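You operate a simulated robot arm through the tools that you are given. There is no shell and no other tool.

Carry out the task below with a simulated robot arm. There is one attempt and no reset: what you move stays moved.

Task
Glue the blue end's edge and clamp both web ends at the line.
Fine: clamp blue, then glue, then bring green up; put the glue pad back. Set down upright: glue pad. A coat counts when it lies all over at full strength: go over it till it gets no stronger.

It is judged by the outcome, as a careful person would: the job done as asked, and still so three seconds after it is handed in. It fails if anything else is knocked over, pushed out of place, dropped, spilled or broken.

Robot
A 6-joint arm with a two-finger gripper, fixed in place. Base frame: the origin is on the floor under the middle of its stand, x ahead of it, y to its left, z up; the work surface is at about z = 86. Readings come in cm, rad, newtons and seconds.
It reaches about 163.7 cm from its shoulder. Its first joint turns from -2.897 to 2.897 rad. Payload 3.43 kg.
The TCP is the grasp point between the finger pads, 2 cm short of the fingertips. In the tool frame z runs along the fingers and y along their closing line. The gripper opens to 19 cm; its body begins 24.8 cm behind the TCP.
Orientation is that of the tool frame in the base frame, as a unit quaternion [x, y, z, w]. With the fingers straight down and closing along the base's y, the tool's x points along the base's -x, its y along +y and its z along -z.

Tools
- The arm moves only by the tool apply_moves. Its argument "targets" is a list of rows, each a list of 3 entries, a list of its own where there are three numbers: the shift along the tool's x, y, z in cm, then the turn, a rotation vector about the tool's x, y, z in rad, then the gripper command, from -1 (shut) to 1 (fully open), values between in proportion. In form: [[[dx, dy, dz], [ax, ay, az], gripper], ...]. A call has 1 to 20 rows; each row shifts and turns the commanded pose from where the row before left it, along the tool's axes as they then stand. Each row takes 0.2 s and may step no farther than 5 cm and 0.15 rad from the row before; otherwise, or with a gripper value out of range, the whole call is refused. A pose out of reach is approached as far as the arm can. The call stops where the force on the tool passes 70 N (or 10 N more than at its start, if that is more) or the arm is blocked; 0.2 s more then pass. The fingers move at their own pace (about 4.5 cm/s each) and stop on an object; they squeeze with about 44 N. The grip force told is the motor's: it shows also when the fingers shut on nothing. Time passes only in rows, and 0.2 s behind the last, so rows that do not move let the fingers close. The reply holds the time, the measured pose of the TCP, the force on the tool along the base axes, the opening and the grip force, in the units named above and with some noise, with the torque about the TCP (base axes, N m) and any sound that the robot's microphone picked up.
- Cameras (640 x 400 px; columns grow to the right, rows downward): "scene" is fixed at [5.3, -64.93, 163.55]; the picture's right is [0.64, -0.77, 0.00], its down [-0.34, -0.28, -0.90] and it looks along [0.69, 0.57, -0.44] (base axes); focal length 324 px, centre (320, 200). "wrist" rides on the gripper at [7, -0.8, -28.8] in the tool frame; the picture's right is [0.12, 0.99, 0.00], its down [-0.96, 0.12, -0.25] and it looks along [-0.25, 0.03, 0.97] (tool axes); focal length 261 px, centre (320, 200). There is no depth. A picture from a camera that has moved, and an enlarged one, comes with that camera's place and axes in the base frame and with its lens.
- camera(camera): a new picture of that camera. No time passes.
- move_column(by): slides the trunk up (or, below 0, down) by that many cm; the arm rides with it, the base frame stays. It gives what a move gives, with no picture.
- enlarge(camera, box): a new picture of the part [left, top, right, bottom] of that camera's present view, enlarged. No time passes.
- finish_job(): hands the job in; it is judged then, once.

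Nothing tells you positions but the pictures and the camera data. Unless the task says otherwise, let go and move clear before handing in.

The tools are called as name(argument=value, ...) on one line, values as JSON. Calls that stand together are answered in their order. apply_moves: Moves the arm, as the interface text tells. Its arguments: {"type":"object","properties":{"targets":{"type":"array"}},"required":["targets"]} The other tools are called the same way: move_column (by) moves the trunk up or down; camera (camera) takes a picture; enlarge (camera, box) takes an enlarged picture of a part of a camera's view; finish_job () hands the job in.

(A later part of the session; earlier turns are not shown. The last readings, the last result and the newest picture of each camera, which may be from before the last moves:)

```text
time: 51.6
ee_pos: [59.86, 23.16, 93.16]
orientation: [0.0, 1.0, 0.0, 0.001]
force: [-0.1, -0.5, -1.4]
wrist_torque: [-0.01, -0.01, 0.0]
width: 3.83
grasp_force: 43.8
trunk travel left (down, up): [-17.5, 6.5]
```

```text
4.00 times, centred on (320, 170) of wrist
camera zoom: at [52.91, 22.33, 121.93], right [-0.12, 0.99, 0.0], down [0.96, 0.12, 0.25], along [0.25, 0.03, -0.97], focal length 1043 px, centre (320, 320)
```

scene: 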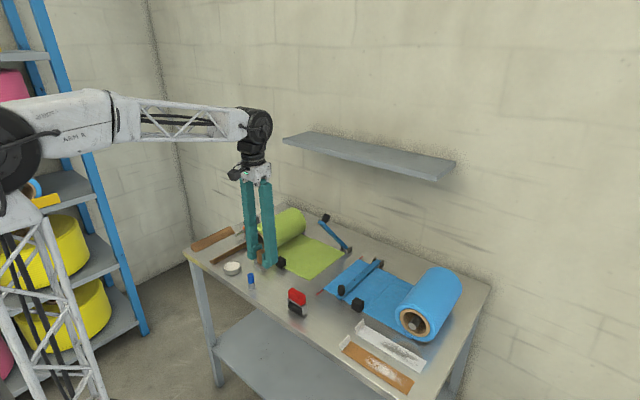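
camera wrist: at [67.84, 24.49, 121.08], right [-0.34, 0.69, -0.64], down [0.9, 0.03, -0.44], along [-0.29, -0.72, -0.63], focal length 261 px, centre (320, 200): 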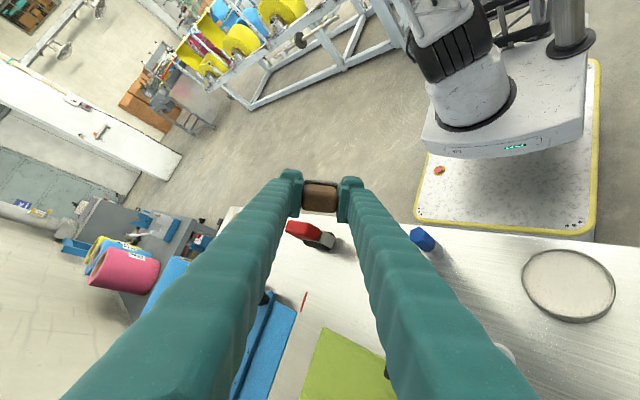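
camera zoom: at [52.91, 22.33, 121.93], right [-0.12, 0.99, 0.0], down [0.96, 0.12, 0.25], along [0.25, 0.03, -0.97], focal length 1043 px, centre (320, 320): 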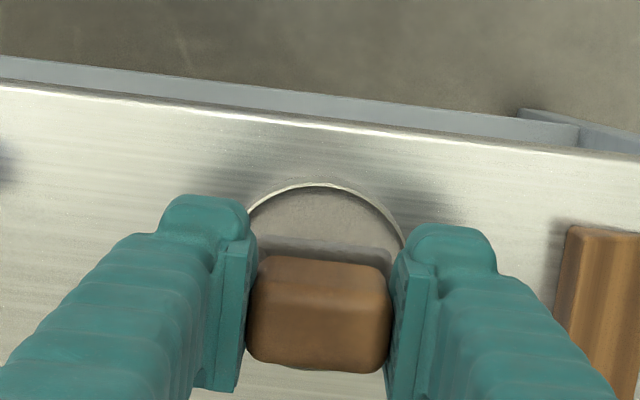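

The pad is well centred over the tin, so I'll keep lowering in fine steps.

apply_moves(targets=[[[0, 0, 0.2], [0, 0, 0], -1], [[0, 0, 0.2], [0, 0, 0], -1], [[0, 0, 0], [0, 0, 0], -1]])

enlarge(camera="scene", box=[215, 245, 255, 280])

```text
time: 52.4
ee_pos: [59.95, 23.03, 92.83]
orientation: [0.0, 1.0, 0.0, 0.0]
force: [-0.1, 0.3, 2.1]
wrist_torque: [0.04, -0.04, 0.0]
width: 3.83
grasp_force: 44.0
trunk travel left (down, up): [-17.5, 6.5]
```

```text
11.43 times, centred on (235, 262) of scene
camera zoom: at [5.3, -64.93, 163.55], right [0.64, -0.77, 0.0], down [-0.34, -0.28, -0.9], along [0.69, 0.57, -0.44], focal length 3707 px, centre (1291, -514)
```

zoom: 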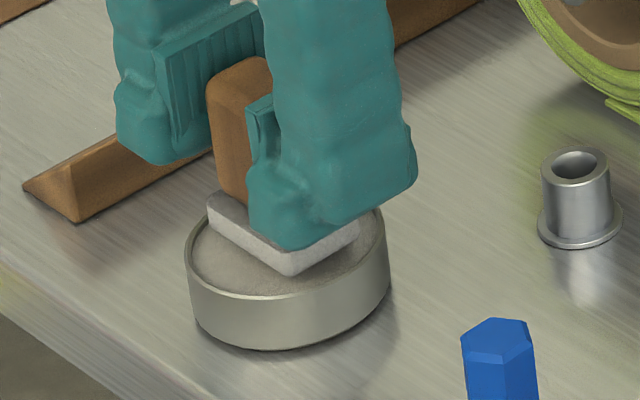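

The foot turned pale on touching the paste, so the tin is the glue and the pad was dry. I'll press a touch longer, then lift and check the foot.

apply_moves(targets=[[[0, 0, 0.1], [0, 0, 0], -1], [[0, 0, 0], [0, 0, 0], -1], [[0, 0, 0], [0, 0, 0], -1], [[0, 0, 0], [0, 0, 0], -1], [[0, 0, -1], [0, 0, 0], -1], [[0, 0, -2.5], [0, 0, 0], -1], [[0, 0, -3.5], [0, 0, 0], -1]])

enlarge(camera="scene", box=[205, 230, 265, 285])

```text
time: 54.0
ee_pos: [59.92, 23.05, 99.82]
orientation: [0.0, 1.0, 0.0, 0.0]
force: [0.8, 0.5, -1.0]
wrist_torque: [-0.02, 0.07, 0.03]
width: 3.84
grasp_force: 44.2
trunk travel left (down, up): [-17.5, 6.5]
```

```text
7.27 times, centred on (235, 258) of scene
camera zoom: at [5.3, -64.93, 163.55], right [0.64, -0.77, 0.0], down [-0.34, -0.28, -0.9], along [0.69, 0.57, -0.44], focal length 2359 px, centre (938, -218)
```

zoom: 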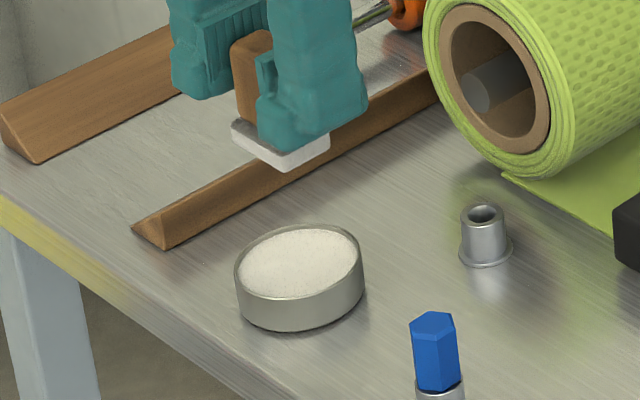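

The foot is now white with glue. I'll carry it back to the blue edge by going around the near side, away from the raised green lever.

apply_moves(targets=[[[0, 0, -3], [0, 0, 0], -1], [[0, -4.8, 0], [0, 0, 0], -1], [[0, -4.8, 0], [0, 0, 0], -1], [[0, -4.8, 0], [0, 0, 0], -1], [[0, -4.8, 0], [0, 0, 0], -1], [[0, -4.8, 0], [0, 0, 0], -1], [[0, -4.8, 0], [0, 0, 0], -1], [[0, -4.8, 0], [0, 0, 0], -1], [[-3, -0.65, 0], [0, 0, 0], -1], [[-4.5, 0, 0], [0, 0, 0], -1], [[-4.5, 0, 0], [0, 0, 0], -1], [[-4, 0, 2], [0, 0, 0], -1], [[0, 0, 4], [0, 0, 0], -1]])

enlarge(camera="wrist", box=[240, 90, 400, 220])

```text
time: 56.8
ee_pos: [76.07, -11.23, 96.58]
orientation: [0.0, 1.0, 0.0, 0.0]
force: [0.0, 0.0, 1.2]
wrist_torque: [0.01, -0.03, 0.02]
width: 3.82
grasp_force: 44.6
trunk travel left (down, up): [-17.5, 6.5]
```

```text
3.08 times, centred on (320, 155) of wrist
camera zoom: at [68.91, -12.01, 125.41], right [-0.12, 0.99, 0.0], down [0.96, 0.12, 0.25], along [0.25, 0.03, -0.97], focal length 802 px, centre (320, 338)
```

zoom: 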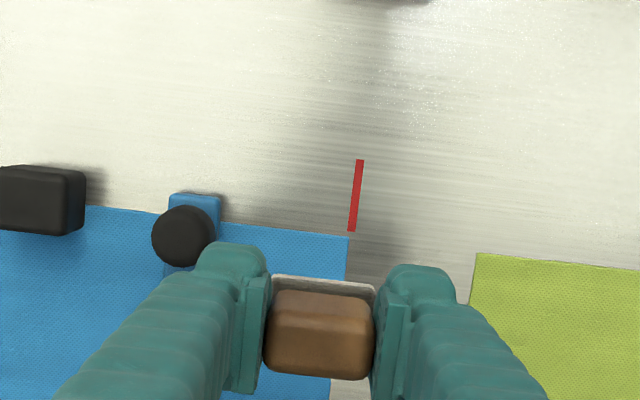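

apply_moves(targets=[[[0, 0.3, 0], [0, 0, 0], -1], [[0, 0, 3], [0, 0, 0], -1], [[0, 0, 1.8], [0, 0, 0], -1], [[0, 0, 0.3], [0, 0, 0], -1], [[0, 0, 0.15], [0, 0, 0], -1]])

```text
time: 58.0
ee_pos: [75.89, -10.98, 91.43]
orientation: [0.0, 1.0, 0.001, 0.0]
force: [0.6, 0.6, -1.2]
wrist_torque: [0.02, -0.03, 0.03]
width: 3.83
grasp_force: 44.3
trunk travel left (down, up): [-17.5, 6.5]
```

apply_moves(targets=[[[0, 0, 0.1], [0, 0, 0], -1], [[0, 0, 0.1], [0, 0, 0], -1]])

```text
time: 58.6
ee_pos: [75.92, -10.88, 91.32]
orientation: [0.001, 1.0, 0.0, 0.0]
force: [0.0, 0.1, 4.4]
wrist_torque: [-0.02, -0.09, 0.0]
width: 3.82
grasp_force: 44.0
trunk travel left (down, up): [-17.5, 6.5]
```

Light contact at 4 N. I'll add a little pressure and stroke to the near edge, then out along the strip.

apply_moves(targets=[[[0, 0, 0.08], [0, 0, 0], -1], [[1.0, 0, 0], [0, 0, 0], -1], [[1.0, 0, 0], [0, 0, 0], -1], [[-1.0, 0, 0], [0, 0, 0], -1], [[-1.0, 0, 0], [0, 0, 0], -1], [[-1.0, 0, 0], [0, 0, 0], -1], [[-1.0, 0, 0], [0, 0, 0], -1], [[-1.0, 0, 0], [0, 0, 0], -1], [[-1.0, 0, 0], [0, 0, 0], -1], [[-1.0, 0, 0], [0, 0, 0], -1]])

enlarge(camera="wrist", box=[270, 70, 370, 190])

enlarge(camera="scene", box=[320, 250, 370, 300])

```text
time: 60.8
ee_pos: [80.78, -10.83, 91.2]
orientation: [-0.001, 1.0, 0.001, 0.001]
force: [-13.2, 0.6, 27.3]
wrist_torque: [-0.02, 0.33, -0.05]
width: 3.84
grasp_force: 43.8
trunk travel left (down, up): [-17.5, 6.5]
```

```text
3.33 times, centred on (320, 130) of wrist
camera zoom: at [73.76, -11.64, 120.01], right [-0.12, 0.99, 0.0], down [0.96, 0.12, 0.25], along [0.25, 0.03, -0.97], focal length 869 px, centre (320, 433)
```

zoom: 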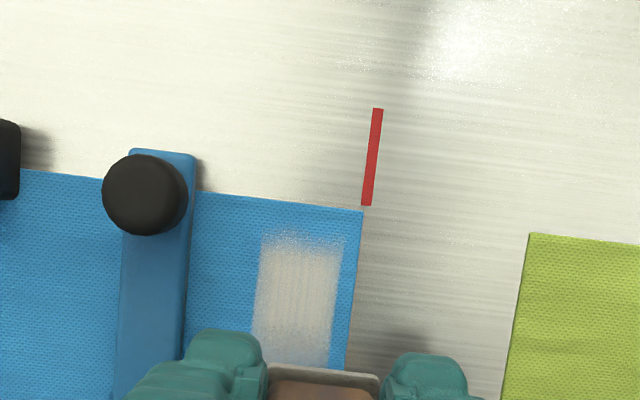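

```text
8.00 times, centred on (345, 275) of scene
camera zoom: at [5.3, -64.93, 163.55], right [0.64, -0.77, 0.0], down [-0.34, -0.28, -0.9], along [0.69, 0.57, -0.44], focal length 2595 px, centre (120, -400)
```

zoom: 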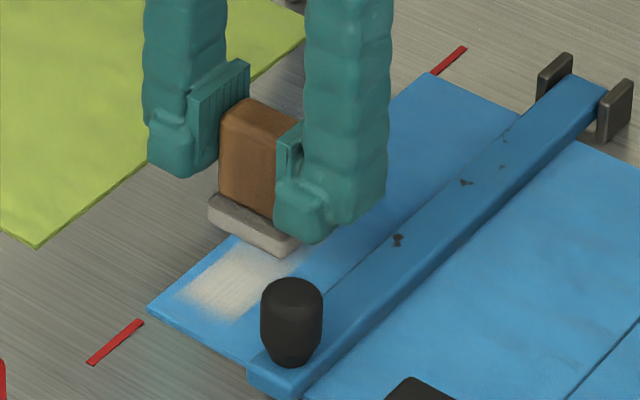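

The glue now shows as a white coat. The deposited patch sits a little inside the edge, at about y = -13.4 to -10.5. I'll ease the pressure slightly and continue the stroke to x ≈ 89, short of the shelf limit.

apply_moves(targets=[[[0, 0, -0.12], [0, 0, 0], -1], [[-1.0, 0, 0], [0, 0, 0], -1], [[-1.0, 0, 0], [0, 0, 0], -1], [[-1.0, 0, 0], [0, 0, 0], -1], [[-1.0, 0, 0], [0, 0, 0], -1], [[-1.0, 0, 0], [0, 0, 0], -1], [[-1.0, 0, 0], [0, 0, 0], -1], [[-1.0, 0, 0], [0, 0, 0], -1], [[-1.0, 0, 0], [0, 0, 0], -1]])

enlarge(camera="wrist", box=[260, 10, 380, 190])

enlarge(camera="scene", box=[320, 235, 380, 300])

```text
time: 62.8
ee_pos: [88.82, -10.79, 91.26]
orientation: [0.0, 1.0, 0.0, 0.0]
force: [-0.9, -0.1, 1.4]
wrist_torque: [0.02, 0.0, 0.0]
width: 3.83
grasp_force: 43.8
trunk travel left (down, up): [-17.5, 6.5]
```

```text
2.22 times, centred on (320, 100) of wrist
camera zoom: at [81.89, -11.67, 120.03], right [-0.12, 0.99, 0.0], down [0.96, 0.12, 0.25], along [0.25, 0.03, -0.97], focal length 579 px, centre (320, 422)
```

zoom: 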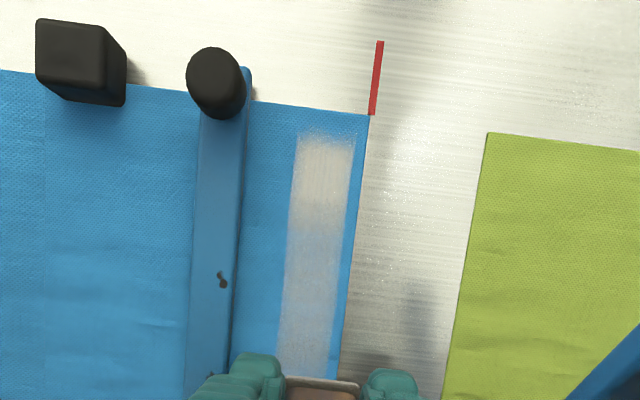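

```text
6.15 times, centred on (350, 268) of scene
camera zoom: at [5.3, -64.93, 163.55], right [0.64, -0.77, 0.0], down [-0.34, -0.28, -0.9], along [0.69, 0.57, -0.44], focal length 1996 px, centre (135, -215)
```

zoom: 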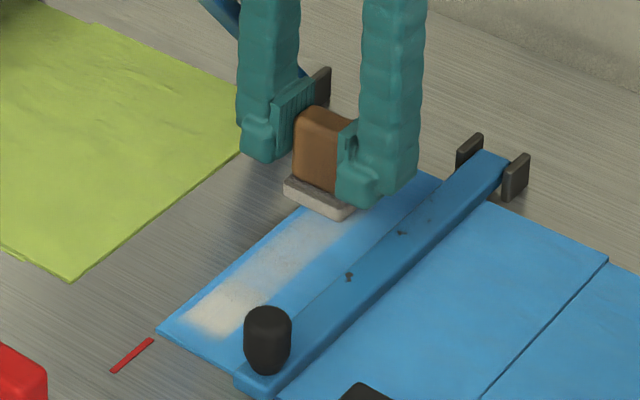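

The coat is building, thinner where it's had only one pass. I'll stroke back with a bit more pressure, shifted 0.7 cm away from the edge, to see whether the strip extends further in. The fingertips stay above the lever bar and clear of the knob.

apply_moves(targets=[[[0, -0.35, 0.08], [0, 0, 0], -1], [[0, -0.35, 0], [0, 0, 0], -1], [[1.0, 0, 0], [0, 0, 0], -1], [[1.0, 0, 0], [0, 0, 0], -1], [[1.0, 0, 0], [0, 0, 0], -1], [[1.0, 0, 0], [0, 0, 0], -1], [[1.0, 0, 0], [0, 0, 0], -1], [[1.0, 0, 0], [0, 0, 0], -1], [[1.0, 0, 0], [0, 0, 0], -1], [[1.0, 0, 0], [0, 0, 0], -1]])

enlarge(camera="wrist", box=[260, 70, 380, 190])

enlarge(camera="scene", box=[320, 235, 380, 300])

```text
time: 65.0
ee_pos: [80.94, -11.62, 91.19]
orientation: [0.0, 1.0, 0.0, 0.0]
force: [3.8, -0.6, 13.6]
wrist_torque: [0.0, -0.28, -0.01]
width: 3.78
grasp_force: 43.6
trunk travel left (down, up): [-17.5, 6.5]
```

```text
3.33 times, centred on (320, 130) of wrist
camera zoom: at [73.88, -12.33, 120.0], right [-0.12, 0.99, 0.0], down [0.96, 0.12, 0.25], along [0.25, 0.03, -0.97], focal length 869 px, centre (320, 433)
```

zoom: 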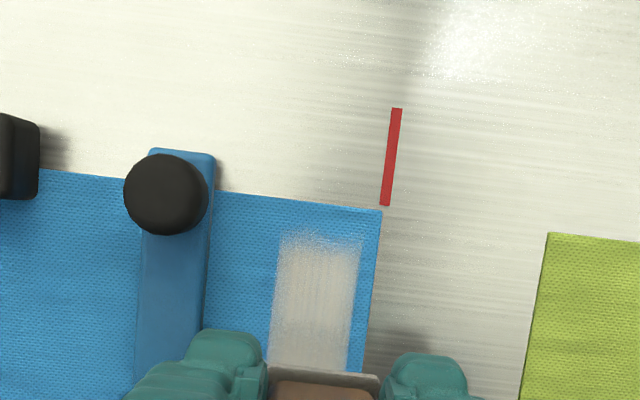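

```text
6.15 times, centred on (350, 268) of scene
camera zoom: at [5.3, -64.93, 163.55], right [0.64, -0.77, 0.0], down [-0.34, -0.28, -0.9], along [0.69, 0.57, -0.44], focal length 1996 px, centre (135, -215)
```

zoom: 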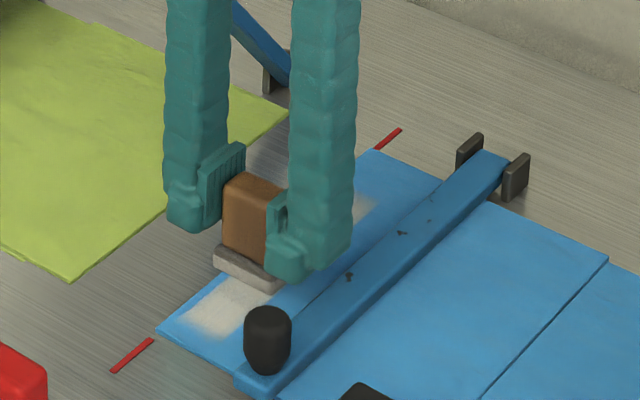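

apply_moves(targets=[[[-1.2, 0, 0], [0, 0, 0], -1], [[-1.2, 0, 0], [0, 0, 0], -1], [[-1.2, 0, 0], [0, 0, 0], -1], [[-1.2, 0, 0.02], [0, 0, 0], -1], [[-1.2, 0, 0.02], [0, 0, 0], -1], [[-1.2, 0, 0.02], [0, 0, 0], -1], [[-1.0, 0, 0.02], [0, 0, 0], -1], [[0, 0, -3], [0, 0, 0], -1], [[0, 0, -4], [0, 0, 0], -1]])

enlarge(camera="wrist", box=[260, 10, 400, 190])

enlarge(camera="scene", box=[320, 205, 390, 300])

```text
time: 67.0
ee_pos: [89.06, -11.53, 98.04]
orientation: [0.0, 1.0, 0.0, 0.0]
force: [0.3, 1.0, 0.2]
wrist_torque: [0.02, 0.09, 0.0]
width: 3.83
grasp_force: 44.2
trunk travel left (down, up): [-17.5, 6.5]
```

```text
2.22 times, centred on (330, 100) of wrist
camera zoom: at [82.17, -12.37, 126.84], right [-0.12, 0.99, 0.0], down [0.96, 0.12, 0.25], along [0.24, 0.03, -0.97], focal length 579 px, centre (298, 422)
```

zoom: 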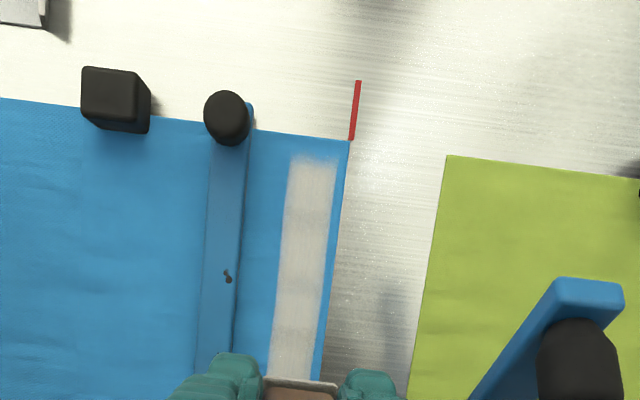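

```text
4.21 times, centred on (355, 252) of scene
camera zoom: at [5.3, -64.93, 163.55], right [0.64, -0.77, 0.0], down [-0.34, -0.28, -0.9], along [0.69, 0.57, -0.44], focal length 1366 px, centre (173, -21)
```

zoom: 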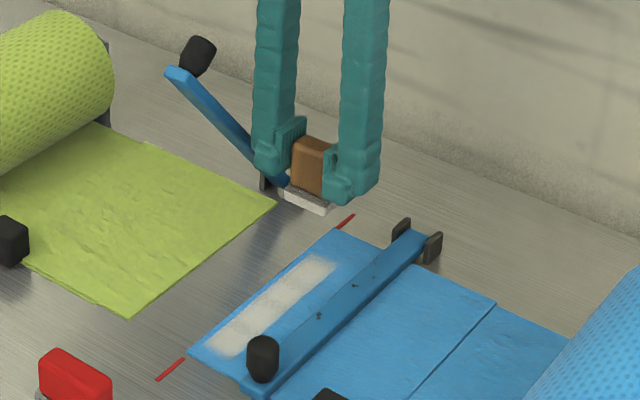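

The patch kept the same width after the shift, so it's a fixed strip that the pad covers fully. To reach the far end past the shelf, I'll set the pad upright on the coated strip at x ≈ 84 and let go. Then I'll pitch the tool 15° (wrist back) and re-grip.

apply_moves(targets=[[[2.5, 0.1, 0], [0, 0, 0], -1], [[2.5, 0.1, 0], [0, 0, 0], -1], [[0, 0, 4], [0, 0, 0], -1], [[0, 0, 2.3], [0, 0, 0], -1], [[0, 0, 0.3], [0, 0, 0], -1], [[0, 0, 0.1], [0, 0, 0], -1], [[0, 0, 0], [0, 0, 0], -1]])

```text
time: 68.6
ee_pos: [83.93, -11.25, 91.33]
orientation: [0.0, 1.0, 0.0, 0.0]
force: [0.1, -0.2, -0.5]
wrist_torque: [0.01, -0.03, -0.02]
width: 3.81
grasp_force: 43.9
trunk travel left (down, up): [-17.5, 6.5]
```

apply_moves(targets=[[[0, 0, 0.06], [0, 0, 0], -1], [[0, 0, 0.06], [0, 0, 0], -1], [[0, 0, 0], [0, 0, 0], -1]])

```text
time: 69.4
ee_pos: [83.99, -11.35, 91.36]
orientation: [0.0, 1.0, 0.001, 0.0]
force: [0.4, -0.1, -0.7]
wrist_torque: [-0.03, -0.04, -0.03]
width: 3.83
grasp_force: 44.2
trunk travel left (down, up): [-17.5, 6.5]
```

apply_moves(targets=[[[0, 0, 0.08], [0, 0, 0], -1], [[0, 0, 0.08], [0, 0, 0], -1], [[0, 0, 0], [0, 0, 0], -1]])

```text
time: 70.2
ee_pos: [84.02, -11.37, 91.2]
orientation: [0.0, 1.0, 0.0, -0.001]
force: [-0.3, 1.2, 9.8]
wrist_torque: [-0.02, -0.03, 0.02]
width: 3.81
grasp_force: 44.3
trunk travel left (down, up): [-17.5, 6.5]
```

Firm contact. I'll release gently and lift straight up.

apply_moves(targets=[[[0, 0, -0.08], [0, 0, 0], -1], [[0, 0, 0], [0, 0, 0], -0.52], [[0, 0, 0], [0, 0, 0], -0.47], [[0, 0, 0], [0, 0, 0], -0.47]])

enlarge(camera="wrist", box=[260, 90, 380, 220])

enlarge(camera="scene", box=[320, 225, 380, 290])

```text
time: 71.2
ee_pos: [84.04, -11.41, 91.16]
orientation: [0.0, 1.0, 0.0, 0.0]
force: [0.6, 0.3, 0.4]
wrist_torque: [-0.01, -0.01, -0.01]
width: 5.03
grasp_force: 0.0
trunk travel left (down, up): [-17.5, 6.5]
```

```text
3.08 times, centred on (320, 155) of wrist
camera zoom: at [77.11, -12.16, 120.0], right [-0.12, 0.99, 0.0], down [0.96, 0.12, 0.25], along [0.25, 0.03, -0.97], focal length 802 px, centre (320, 338)
```

zoom: 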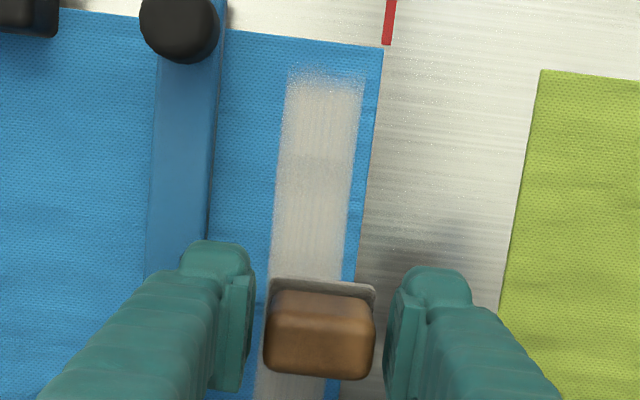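

```text
6.15 times, centred on (350, 258) of scene
camera zoom: at [5.3, -64.93, 163.55], right [0.64, -0.77, 0.0], down [-0.34, -0.28, -0.9], along [0.69, 0.57, -0.44], focal length 1996 px, centre (135, -154)
```

zoom: 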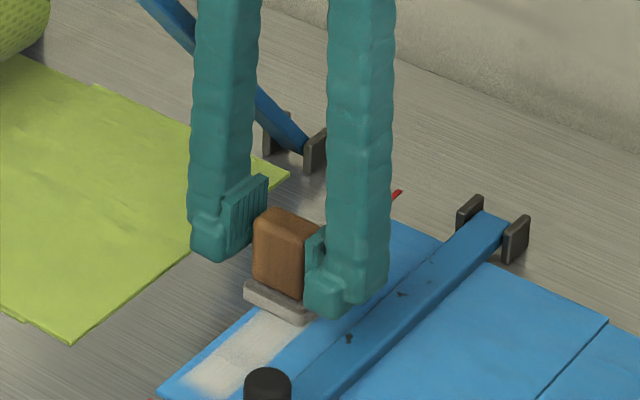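

The pad stands upright on the strip. I'll lift, pitch 15° and come back down.

apply_moves(targets=[[[0, 0, -3], [0, 0, 0], -0.47], [[0, 0, -4.5], [0, 0, 0], -0.47], [[0, 0, 0], [0, -0.131, 0], -0.47], [[0, 0, 0], [0, -0.131, 0], -0.47], [[0, 0, 0], [0, 0, 0], -0.47]])

enlarge(camera="wrist", box=[240, 90, 400, 220])

enlarge(camera="scene", box=[300, 155, 400, 290])

```text
time: 72.4
ee_pos: [84.04, -11.32, 98.83]
orientation: [0.0, 0.991, 0.0, 0.131]
force: [0.4, 0.3, -0.4]
wrist_torque: [0.0, -0.01, 0.01]
width: 5.03
grasp_force: 0.1
trunk travel left (down, up): [-17.5, 6.5]
```

```text
3.08 times, centred on (320, 155) of wrist
camera zoom: at [69.83, -12.12, 124.74], right [-0.11, 0.99, -0.03], down [0.86, 0.12, 0.49], along [0.49, 0.03, -0.87], focal length 802 px, centre (320, 338)
```

zoom: 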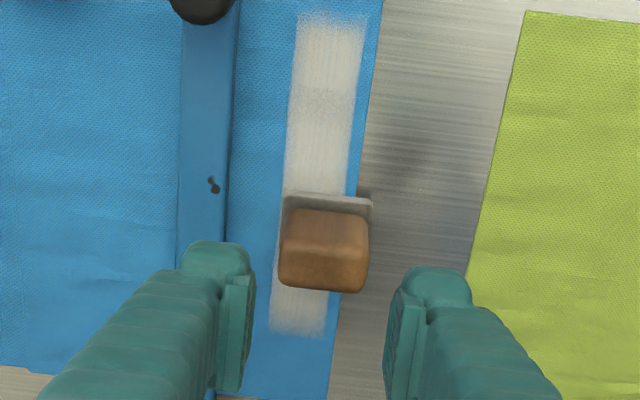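

```text
2.96 times, centred on (350, 222) of scene
camera zoom: at [5.3, -64.93, 163.55], right [0.64, -0.77, 0.0], down [-0.34, -0.28, -0.9], along [0.69, 0.57, -0.44], focal length 961 px, centre (231, 133)
```

zoom: 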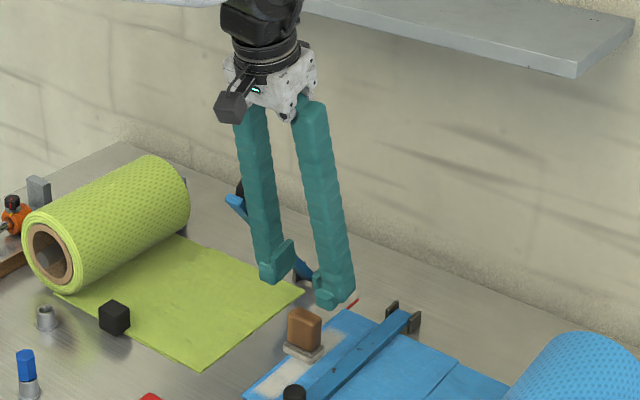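

apply_moves(targets=[[[1.035, 0, 3.864], [0, 0, 0], -0.47], [[0.518, -0.05, 1.932], [0, 0, 0], -0.47], [[0.362, 0, 1.352], [0, 0, 0], -0.47], [[0, 0, 0], [0, 0, 0], -0.47]])

enlarge(camera="wrist", box=[260, 100, 380, 220])

enlarge(camera="scene", box=[320, 225, 380, 290])

```text
time: 73.4
ee_pos: [83.95, -11.49, 91.43]
orientation: [0.0, 0.991, 0.0, 0.131]
force: [0.3, -0.1, -0.5]
wrist_torque: [-0.01, -0.01, 0.01]
width: 5.03
grasp_force: 0.0
trunk travel left (down, up): [-17.5, 6.5]
```

```text
3.33 times, centred on (320, 160) of wrist
camera zoom: at [69.84, -12.19, 117.3], right [-0.12, 0.99, -0.03], down [0.87, 0.12, 0.49], along [0.49, 0.03, -0.87], focal length 869 px, centre (320, 333)
```

zoom: 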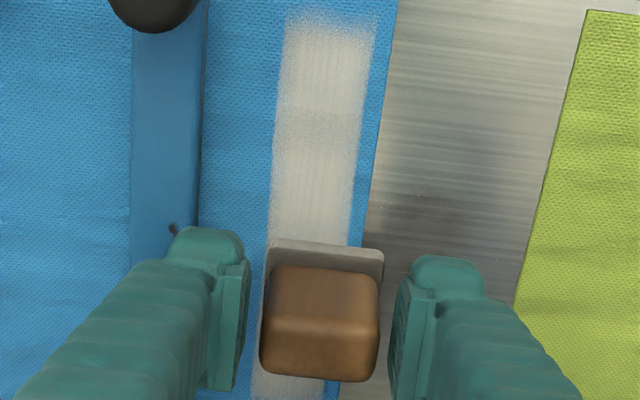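

```text
6.15 times, centred on (350, 258) of scene
camera zoom: at [5.3, -64.93, 163.55], right [0.64, -0.77, 0.0], down [-0.34, -0.28, -0.9], along [0.69, 0.57, -0.44], focal length 1996 px, centre (135, -154)
```

zoom: 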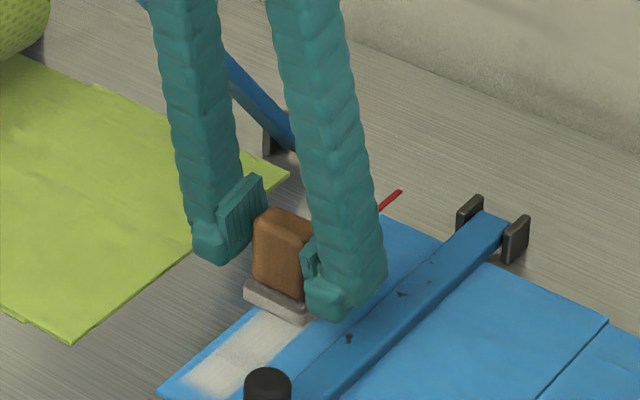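

The handle is centred between the tilted pads, so I'll close and re-grip.

apply_moves(targets=[[[0, 0.05, 0], [0, 0, 0], -0.58], [[0, 0, 0], [0, 0, 0], -1], [[0, 0, 0], [0, 0, 0], -1], [[0, 0, 0], [0, 0, 0], -1]])

enlarge(camera="scene", box=[320, 225, 380, 290])

```text
time: 74.4
ee_pos: [84.09, -11.27, 91.26]
orientation: [-0.001, 0.991, 0.0, 0.13]
force: [-0.6, 0.3, 0.6]
wrist_torque: [-0.01, -0.02, -0.03]
width: 3.84
grasp_force: 44.2
trunk travel left (down, up): [-17.5, 6.5]
```

```text
6.15 times, centred on (350, 258) of scene
camera zoom: at [5.3, -64.93, 163.55], right [0.64, -0.77, 0.0], down [-0.34, -0.28, -0.9], along [0.69, 0.57, -0.44], focal length 1996 px, centre (135, -154)
```

zoom: 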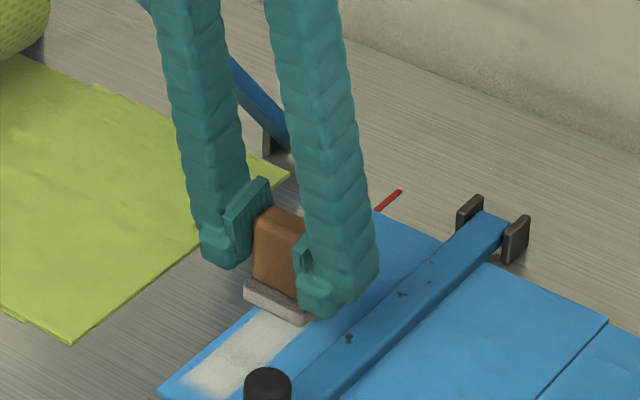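

Re-gripped at 15° pitch. I'll add light pressure and stroke toward the far end, drifting slightly toward the edge to clear the hinge bracket.

apply_moves(targets=[[[0.026, 0, 0.097], [0, 0, 0], -1], [[-0.966, 0.1, 0.259], [0, 0, 0], -1], [[-0.966, 0.1, 0.259], [0, 0, 0], -1], [[-0.966, 0.1, 0.259], [0, 0, 0], -1], [[-0.966, 0.1, 0.259], [0, 0, 0], -1], [[-0.966, 0, 0.259], [0, 0, 0], -1], [[-0.966, 0, 0.259], [0, 0, 0], -1]])

enlarge(camera="scene", box=[330, 215, 390, 280])

```text
time: 76.0
ee_pos: [90.03, -10.95, 91.26]
orientation: [0.0, 0.991, 0.0, 0.132]
force: [-5.6, 0.2, 13.0]
wrist_torque: [-0.06, 0.17, -0.02]
width: 3.83
grasp_force: 43.9
trunk travel left (down, up): [-17.5, 6.5]
```

```text
6.15 times, centred on (360, 248) of scene
camera zoom: at [5.3, -64.93, 163.55], right [0.64, -0.77, 0.0], down [-0.34, -0.28, -0.9], along [0.69, 0.57, -0.44], focal length 1996 px, centre (74, -92)
```

zoom: 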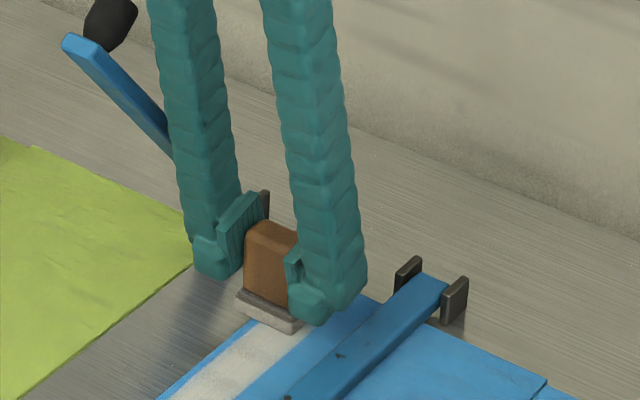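

It tracks well at 13 N, so I'll continue to the far end.

apply_moves(targets=[[[-0.966, 0, 0.259], [0, 0, 0], -1], [[-0.966, 0, 0.259], [0, 0, 0], -1], [[-0.966, 0, 0.259], [0, 0, 0], -1], [[-0.966, 0, 0.259], [0, 0, 0], -1], [[-0.58, 0, 0.155], [0, 0, 0], -1]])

enlarge(camera="scene", box=[330, 215, 390, 280])

enlarge(camera="wrist", box=[240, 30, 400, 220])

```text
time: 77.2
ee_pos: [94.68, -10.91, 91.25]
orientation: [0.0, 0.992, 0.0, 0.13]
force: [-6.3, 0.2, 13.2]
wrist_torque: [-0.03, 0.29, -0.03]
width: 3.81
grasp_force: 44.2
trunk travel left (down, up): [-17.5, 6.5]
```

```text
6.15 times, centred on (360, 248) of scene
camera zoom: at [5.3, -64.93, 163.55], right [0.64, -0.77, 0.0], down [-0.34, -0.28, -0.9], along [0.69, 0.57, -0.44], focal length 1996 px, centre (74, -92)
```

zoom: 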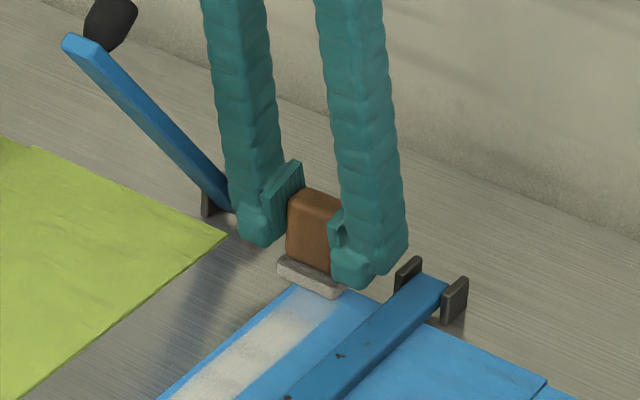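

```text
2.11 times, centred on (320, 125) of wrist
camera zoom: at [80.53, -11.77, 117.24], right [-0.11, 0.99, -0.03], down [0.86, 0.12, 0.49], along [0.49, 0.03, -0.87], focal length 549 px, centre (320, 358)
```

zoom: 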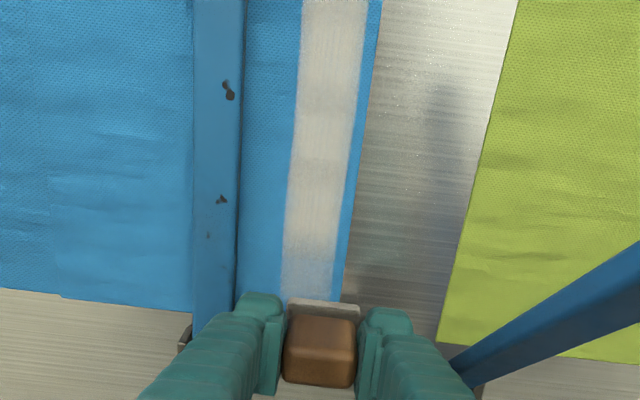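

The glue now reaches the far end, thinner there after a single pass. I'll make a full stroke back to the near end.

apply_moves(targets=[[[1.159, 0, -0.311], [0, 0, 0], -1], [[1.159, 0, -0.311], [0, 0, 0], -1], [[1.159, 0, -0.311], [0, 0, 0], -1], [[1.159, 0, -0.311], [0, 0, 0], -1], [[1.159, 0, -0.311], [0, 0, 0], -1], [[1.159, 0, -0.311], [0, 0, 0], -1], [[1.159, 0, -0.311], [0, 0, 0], -1], [[1.159, 0, -0.311], [0, 0, 0], -1], [[1.154, 0, -0.33], [0, 0, 0], -1], [[1.154, 0, -0.33], [0, 0, 0], -1]])

enlarge(camera="scene", box=[320, 225, 390, 300])

enlarge(camera="wrist", box=[240, 60, 400, 280])

```text
time: 79.4
ee_pos: [82.63, -11.03, 91.27]
orientation: [0.0, 0.991, 0.0, 0.13]
force: [2.9, 0.6, 15.9]
wrist_torque: [0.01, -0.18, 0.02]
width: 3.84
grasp_force: 43.7
trunk travel left (down, up): [-17.5, 6.5]
```

```text
5.33 times, centred on (355, 262) of scene
camera zoom: at [5.3, -64.93, 163.55], right [0.64, -0.77, 0.0], down [-0.34, -0.28, -0.9], along [0.69, 0.57, -0.44], focal length 1730 px, centre (133, -133)
```

zoom: 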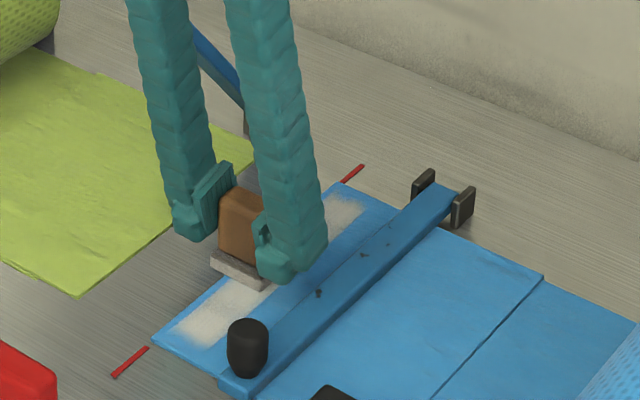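

```text
1.82 times, centred on (320, 170) of wrist
camera zoom: at [68.48, -11.77, 117.23], right [-0.12, 0.99, -0.03], down [0.87, 0.12, 0.49], along [0.49, 0.03, -0.87], focal length 474 px, centre (320, 254)
```

zoom: 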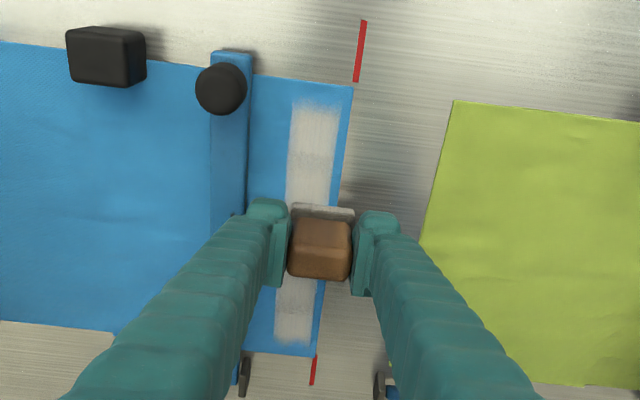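

The far part of the strip is covered. I'll continue to the near end, then come back for another full pass.

apply_moves(targets=[[[1.15, 0, -0.32], [0, 0, 0], -1], [[1.15, 0, -0.32], [0, 0, 0], -1], [[1.15, 0, -0.33], [0, 0, 0], -1], [[1.15, 0, -0.33], [0, 0, 0], -1], [[1.15, 0, -0.33], [0, 0, 0], -1], [[0.97, 0, -0.26], [0, 0, 0], -1]])

enlarge(camera="scene", box=[320, 235, 380, 300])

enlarge(camera="wrist", box=[260, 60, 400, 280])

```text
time: 80.8
ee_pos: [75.7, -10.92, 91.33]
orientation: [0.0, 0.992, -0.001, 0.129]
force: [-0.2, -0.2, 0.7]
wrist_torque: [0.08, 0.06, 0.03]
width: 3.82
grasp_force: 43.7
trunk travel left (down, up): [-17.5, 6.5]
```

```text
6.15 times, centred on (350, 268) of scene
camera zoom: at [5.3, -64.93, 163.55], right [0.64, -0.77, 0.0], down [-0.34, -0.28, -0.9], along [0.69, 0.57, -0.44], focal length 1996 px, centre (135, -215)
```

zoom: 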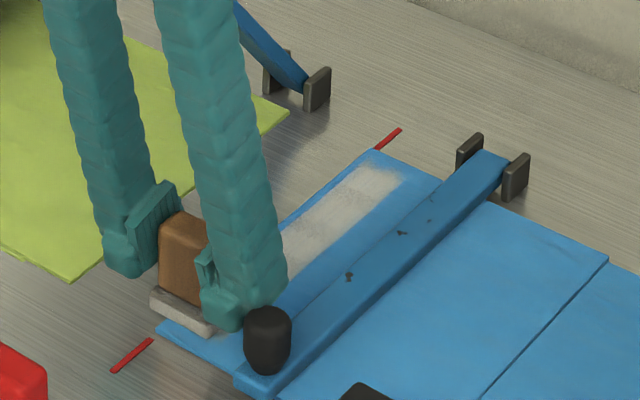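

```text
1.82 times, centred on (330, 170) of wrist
camera zoom: at [61.48, -11.75, 117.25], right [-0.11, 0.99, -0.03], down [0.87, 0.12, 0.49], along [0.49, 0.03, -0.87], focal length 474 px, centre (302, 254)
```

zoom: 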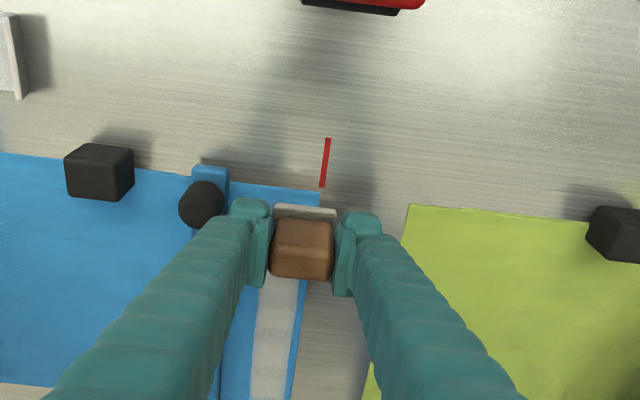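

Contact has gone light here. I'll press back down slightly and make another full pass to the far end.

apply_moves(targets=[[[0.026, 0, 0.097], [0, 0, 0], -1], [[0.013, 0, 0.048], [0, 0, 0], -1], [[0.5, 0, -0.13], [0, 0, 0], -1], [[-0.966, 0, 0.259], [0, 0, 0], -1], [[-0.966, 0, 0.259], [0, 0, 0], -1], [[-0.966, 0, 0.259], [0, 0, 0], -1], [[-0.966, 0, 0.259], [0, 0, 0], -1], [[-0.966, 0, 0.259], [0, 0, 0], -1]])

enlarge(camera="wrist", box=[270, 80, 370, 180])

```text
time: 82.6
ee_pos: [80.22, -10.98, 91.17]
orientation: [0.0, 0.991, 0.0, 0.132]
force: [-5.8, -0.7, 14.5]
wrist_torque: [-0.04, 0.25, -0.03]
width: 3.83
grasp_force: 44.4
trunk travel left (down, up): [-17.5, 6.5]
```

```text
4.00 times, centred on (320, 130) of wrist
camera zoom: at [66.0, -11.77, 117.2], right [-0.12, 0.99, -0.03], down [0.86, 0.12, 0.49], along [0.49, 0.03, -0.87], focal length 1043 px, centre (320, 480)
```

zoom: 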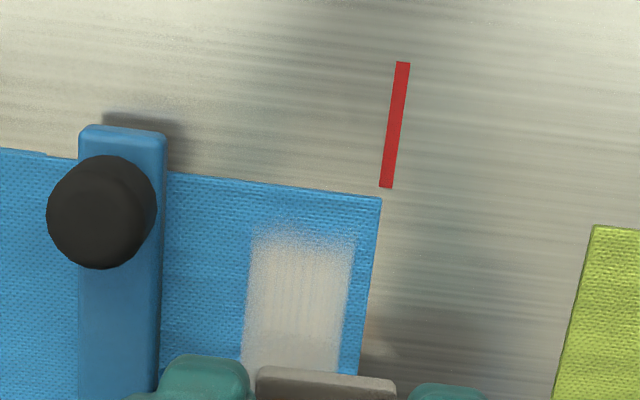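

apply_moves(targets=[[[-1.0, 0, 0.268], [0, 0, 0], -1], [[-1.0, 0, 0.268], [0, 0, 0], -1], [[-1.0, 0, 0.268], [0, 0, 0], -1], [[-1.0, 0, 0.268], [0, 0, 0], -1], [[-1.0, 0, 0.268], [0, 0, 0], -1], [[-1.0, 0, 0.268], [0, 0, 0], -1], [[-1.0, 0, 0.268], [0, 0, 0], -1], [[-1.0, 0, 0.268], [0, 0, 0], -1], [[-1.0, 0, 0.268], [0, 0, 0], -1], [[-1.0, 0, 0.268], [0, 0, 0], -1], [[-1.0, 0, 0.268], [0, 0, 0], -1], [[-1.0, 0, 0.268], [0, 0, 0], -1], [[-1.0, 0, 0.268], [0, 0, 0], -1], [[-0.9, 0, 0.241], [0, 0, 0], -1]])

enlarge(camera="wrist", box=[240, 0, 400, 190])

enlarge(camera="scene", box=[320, 225, 390, 300])

```text
time: 85.6
ee_pos: [94.55, -11.01, 91.25]
orientation: [0.0, 0.991, 0.0, 0.132]
force: [-5.9, 0.6, 13.8]
wrist_torque: [0.03, 0.23, 0.01]
width: 3.84
grasp_force: 44.2
trunk travel left (down, up): [-17.5, 6.5]
```

```text
2.11 times, centred on (320, 95) of wrist
camera zoom: at [80.37, -11.75, 117.17], right [-0.11, 0.99, -0.03], down [0.86, 0.12, 0.49], along [0.49, 0.03, -0.87], focal length 549 px, centre (320, 421)
```

zoom: 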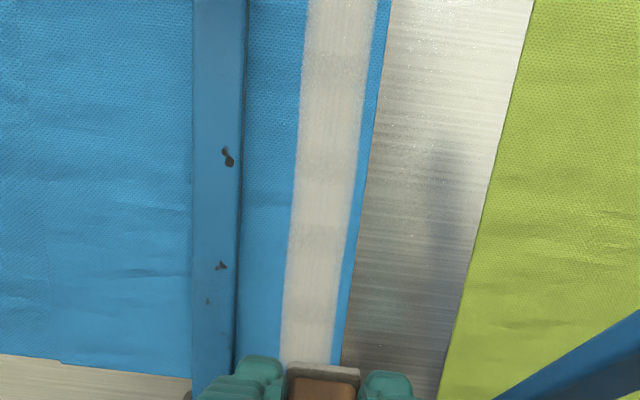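

```text
5.33 times, centred on (355, 262) of scene
camera zoom: at [5.3, -64.93, 163.55], right [0.64, -0.77, 0.0], down [-0.34, -0.28, -0.9], along [0.69, 0.57, -0.44], focal length 1730 px, centre (133, -133)
```

zoom: 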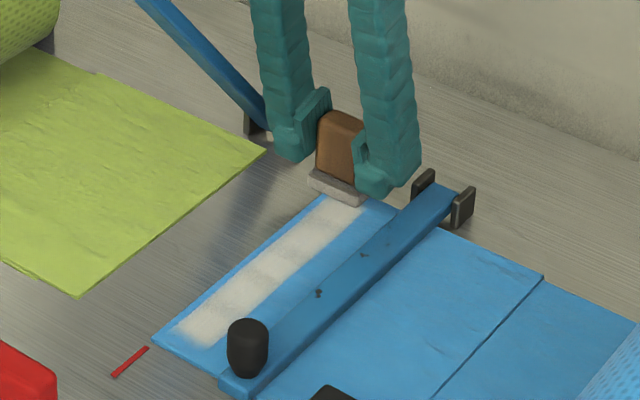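

The coat is getting stronger and more even. I'll do another full pass back.

apply_moves(targets=[[[0.966, 0, -0.259], [0, 0, 0], -1], [[0.966, 0, -0.259], [0, 0, 0], -1], [[0.966, 0, -0.259], [0, 0, 0], -1], [[0.966, 0, -0.259], [0, 0, 0], -1], [[0.966, 0, -0.259], [0, 0, 0], -1], [[0.966, 0, -0.259], [0, 0, 0], -1], [[0.966, 0, -0.259], [0, 0, 0], -1], [[0.966, 0, -0.259], [0, 0, 0], -1], [[0.966, 0, -0.259], [0, 0, 0], -1], [[0.966, 0, -0.259], [0, 0, 0], -1], [[0.966, 0, -0.259], [0, 0, 0], -1], [[0.966, 0, -0.259], [0, 0, 0], -1], [[0.966, 0, -0.259], [0, 0, 0], -1], [[0.966, 0, -0.259], [0, 0, 0], -1], [[0.966, 0, -0.259], [0, 0, 0], -1], [[0.966, 0, -0.259], [0, 0, 0], -1], [[0.966, 0, -0.259], [0, 0, 0], -1], [[0.966, 0, -0.259], [0, 0, 0], -1], [[0.966, 0, -0.259], [0, 0, 0], -1]])

enlarge(camera="scene", box=[320, 225, 390, 300])

enlarge(camera="wrist", box=[240, 120, 400, 290])

```text
time: 89.6
ee_pos: [75.51, -10.91, 91.31]
orientation: [0.001, 0.991, 0.0, 0.13]
force: [1.9, 0.6, 12.1]
wrist_torque: [0.02, -0.1, 0.03]
width: 3.83
grasp_force: 43.8
trunk travel left (down, up): [-17.5, 6.5]
```

```text
5.33 times, centred on (355, 262) of scene
camera zoom: at [5.3, -64.93, 163.55], right [0.64, -0.77, 0.0], down [-0.34, -0.28, -0.9], along [0.69, 0.57, -0.44], focal length 1730 px, centre (133, -133)
```

zoom: 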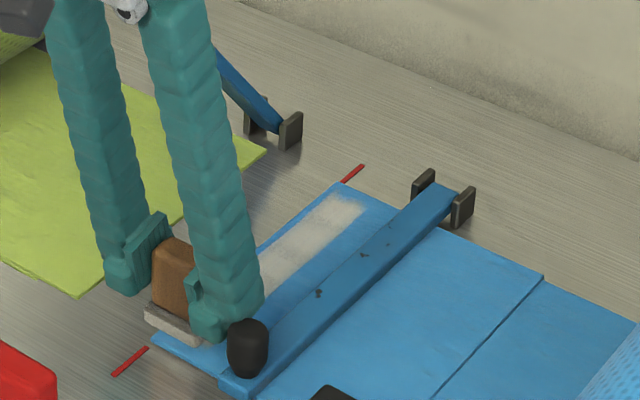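

```text
2.35 times, centred on (320, 205) of wrist
camera zoom: at [61.34, -11.74, 117.16], right [-0.12, 0.99, -0.03], down [0.87, 0.12, 0.49], along [0.49, 0.03, -0.87], focal length 613 px, centre (320, 188)
```

zoom: 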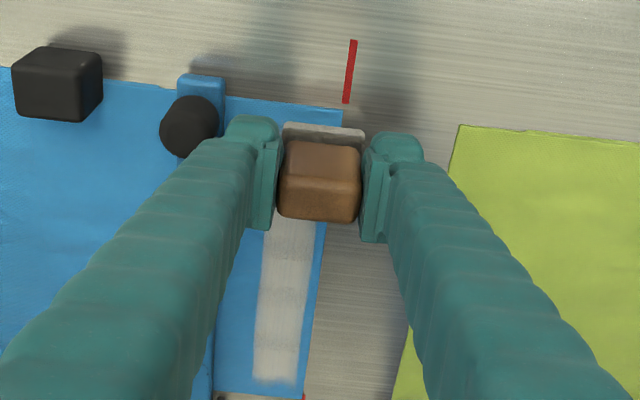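

Another full pass out to the far end, then I'll compare strength.

apply_moves(targets=[[[-0.5, 0, 0.134], [0, 0, 0], -1], [[-1.0, 0, 0.268], [0, 0, 0], -1], [[-1.0, 0, 0.268], [0, 0, 0], -1], [[-1.0, 0, 0.268], [0, 0, 0], -1], [[-1.0, 0, 0.268], [0, 0, 0], -1], [[-1.0, 0, 0.268], [0, 0, 0], -1], [[-1.0, 0, 0.268], [0, 0, 0], -1], [[-1.0, 0, 0.268], [0, 0, 0], -1], [[-1.0, 0, 0.268], [0, 0, 0], -1], [[-1.0, 0, 0.268], [0, 0, 0], -1], [[-1.0, 0, 0.268], [0, 0, 0], -1], [[-1.0, 0, 0.268], [0, 0, 0], -1], [[-1.0, 0, 0.268], [0, 0, 0], -1], [[-1.0, 0, 0.268], [0, 0, 0], -1], [[-1.0, 0, 0.268], [0, 0, 0], -1], [[-1.0, 0, 0.268], [0, 0, 0], -1], [[-1.0, 0, 0.268], [0, 0, 0], -1], [[-1.0, 0, 0.268], [0, 0, 0], -1], [[-1.0, 0, 0.268], [0, 0, 0], -1], [[-0.9, 0, 0.241], [0, 0, 0], -1]])

enlarge(camera="scene", box=[320, 225, 390, 300])

enlarge(camera="wrist", box=[240, 0, 400, 190])

```text
time: 93.8
ee_pos: [95.72, -10.87, 91.15]
orientation: [0.0, 0.991, -0.001, 0.132]
force: [-3.3, -0.2, 7.0]
wrist_torque: [0.02, 0.18, -0.02]
width: 3.85
grasp_force: 43.8
trunk travel left (down, up): [-17.5, 6.5]
```

```text
5.33 times, centred on (355, 262) of scene
camera zoom: at [5.3, -64.93, 163.55], right [0.64, -0.77, 0.0], down [-0.34, -0.28, -0.9], along [0.69, 0.57, -0.44], focal length 1730 px, centre (133, -133)
```

zoom: 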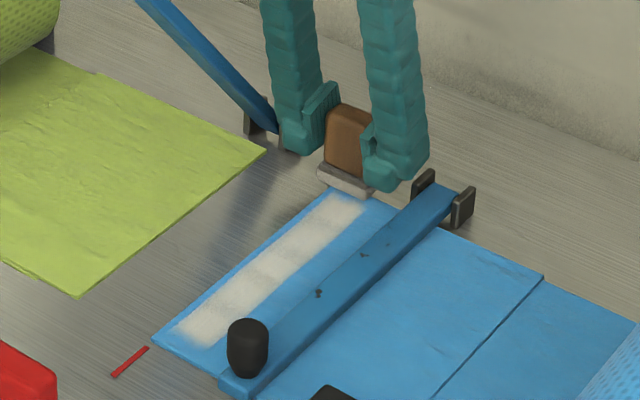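

```text
2.11 times, centred on (320, 95) of wrist
camera zoom: at [81.47, -11.74, 117.12], right [-0.11, 0.99, -0.03], down [0.86, 0.12, 0.49], along [0.49, 0.03, -0.87], focal length 549 px, centre (320, 421)
```

zoom: 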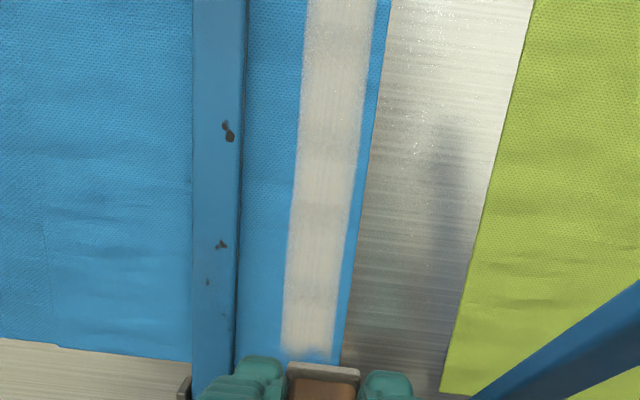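

enlarge(camera="wrist", box=[290, 0, 370, 90])

enlarge(camera="wrist", box=[290, 85, 370, 180])

enlarge(camera="scene", box=[335, 255, 370, 295])

```text
4.44 times, centred on (330, 45) of wrist
camera zoom: at [81.47, -11.74, 117.12], right [-0.11, 0.99, -0.03], down [0.86, 0.12, 0.49], along [0.49, 0.03, -0.87], focal length 1158 px, centre (276, 889)
```

zoom: 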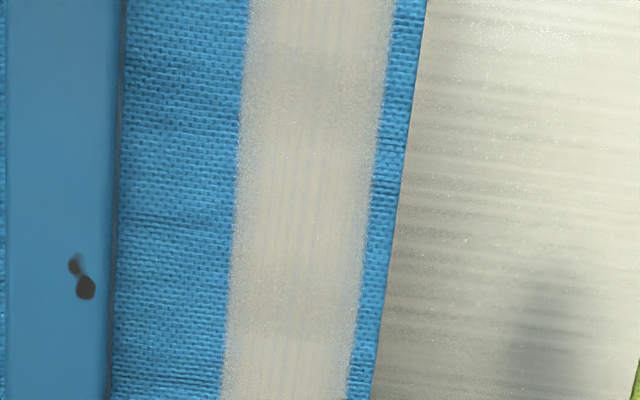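

```text
4.21 times, centred on (330, 132) of wrist
camera zoom: at [81.47, -11.74, 117.12], right [-0.11, 0.99, -0.03], down [0.86, 0.12, 0.49], along [0.49, 0.03, -0.87], focal length 1098 px, centre (278, 484)
```

zoom: 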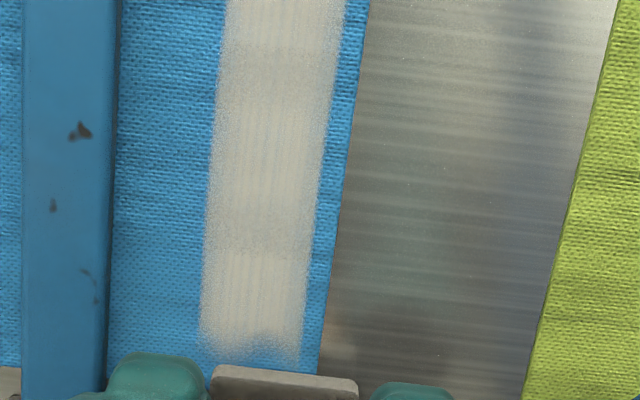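

```text
10.00 times, centred on (352, 275) of scene
camera zoom: at [5.3, -64.93, 163.55], right [0.64, -0.77, 0.0], down [-0.34, -0.28, -0.9], along [0.69, 0.57, -0.44], focal length 3243 px, centre (-5, -550)
```

zoom: 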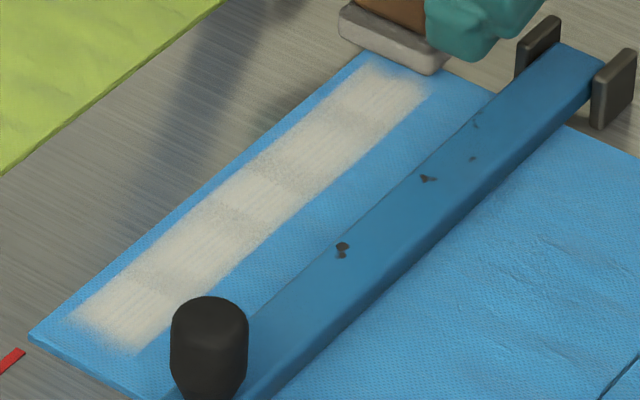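

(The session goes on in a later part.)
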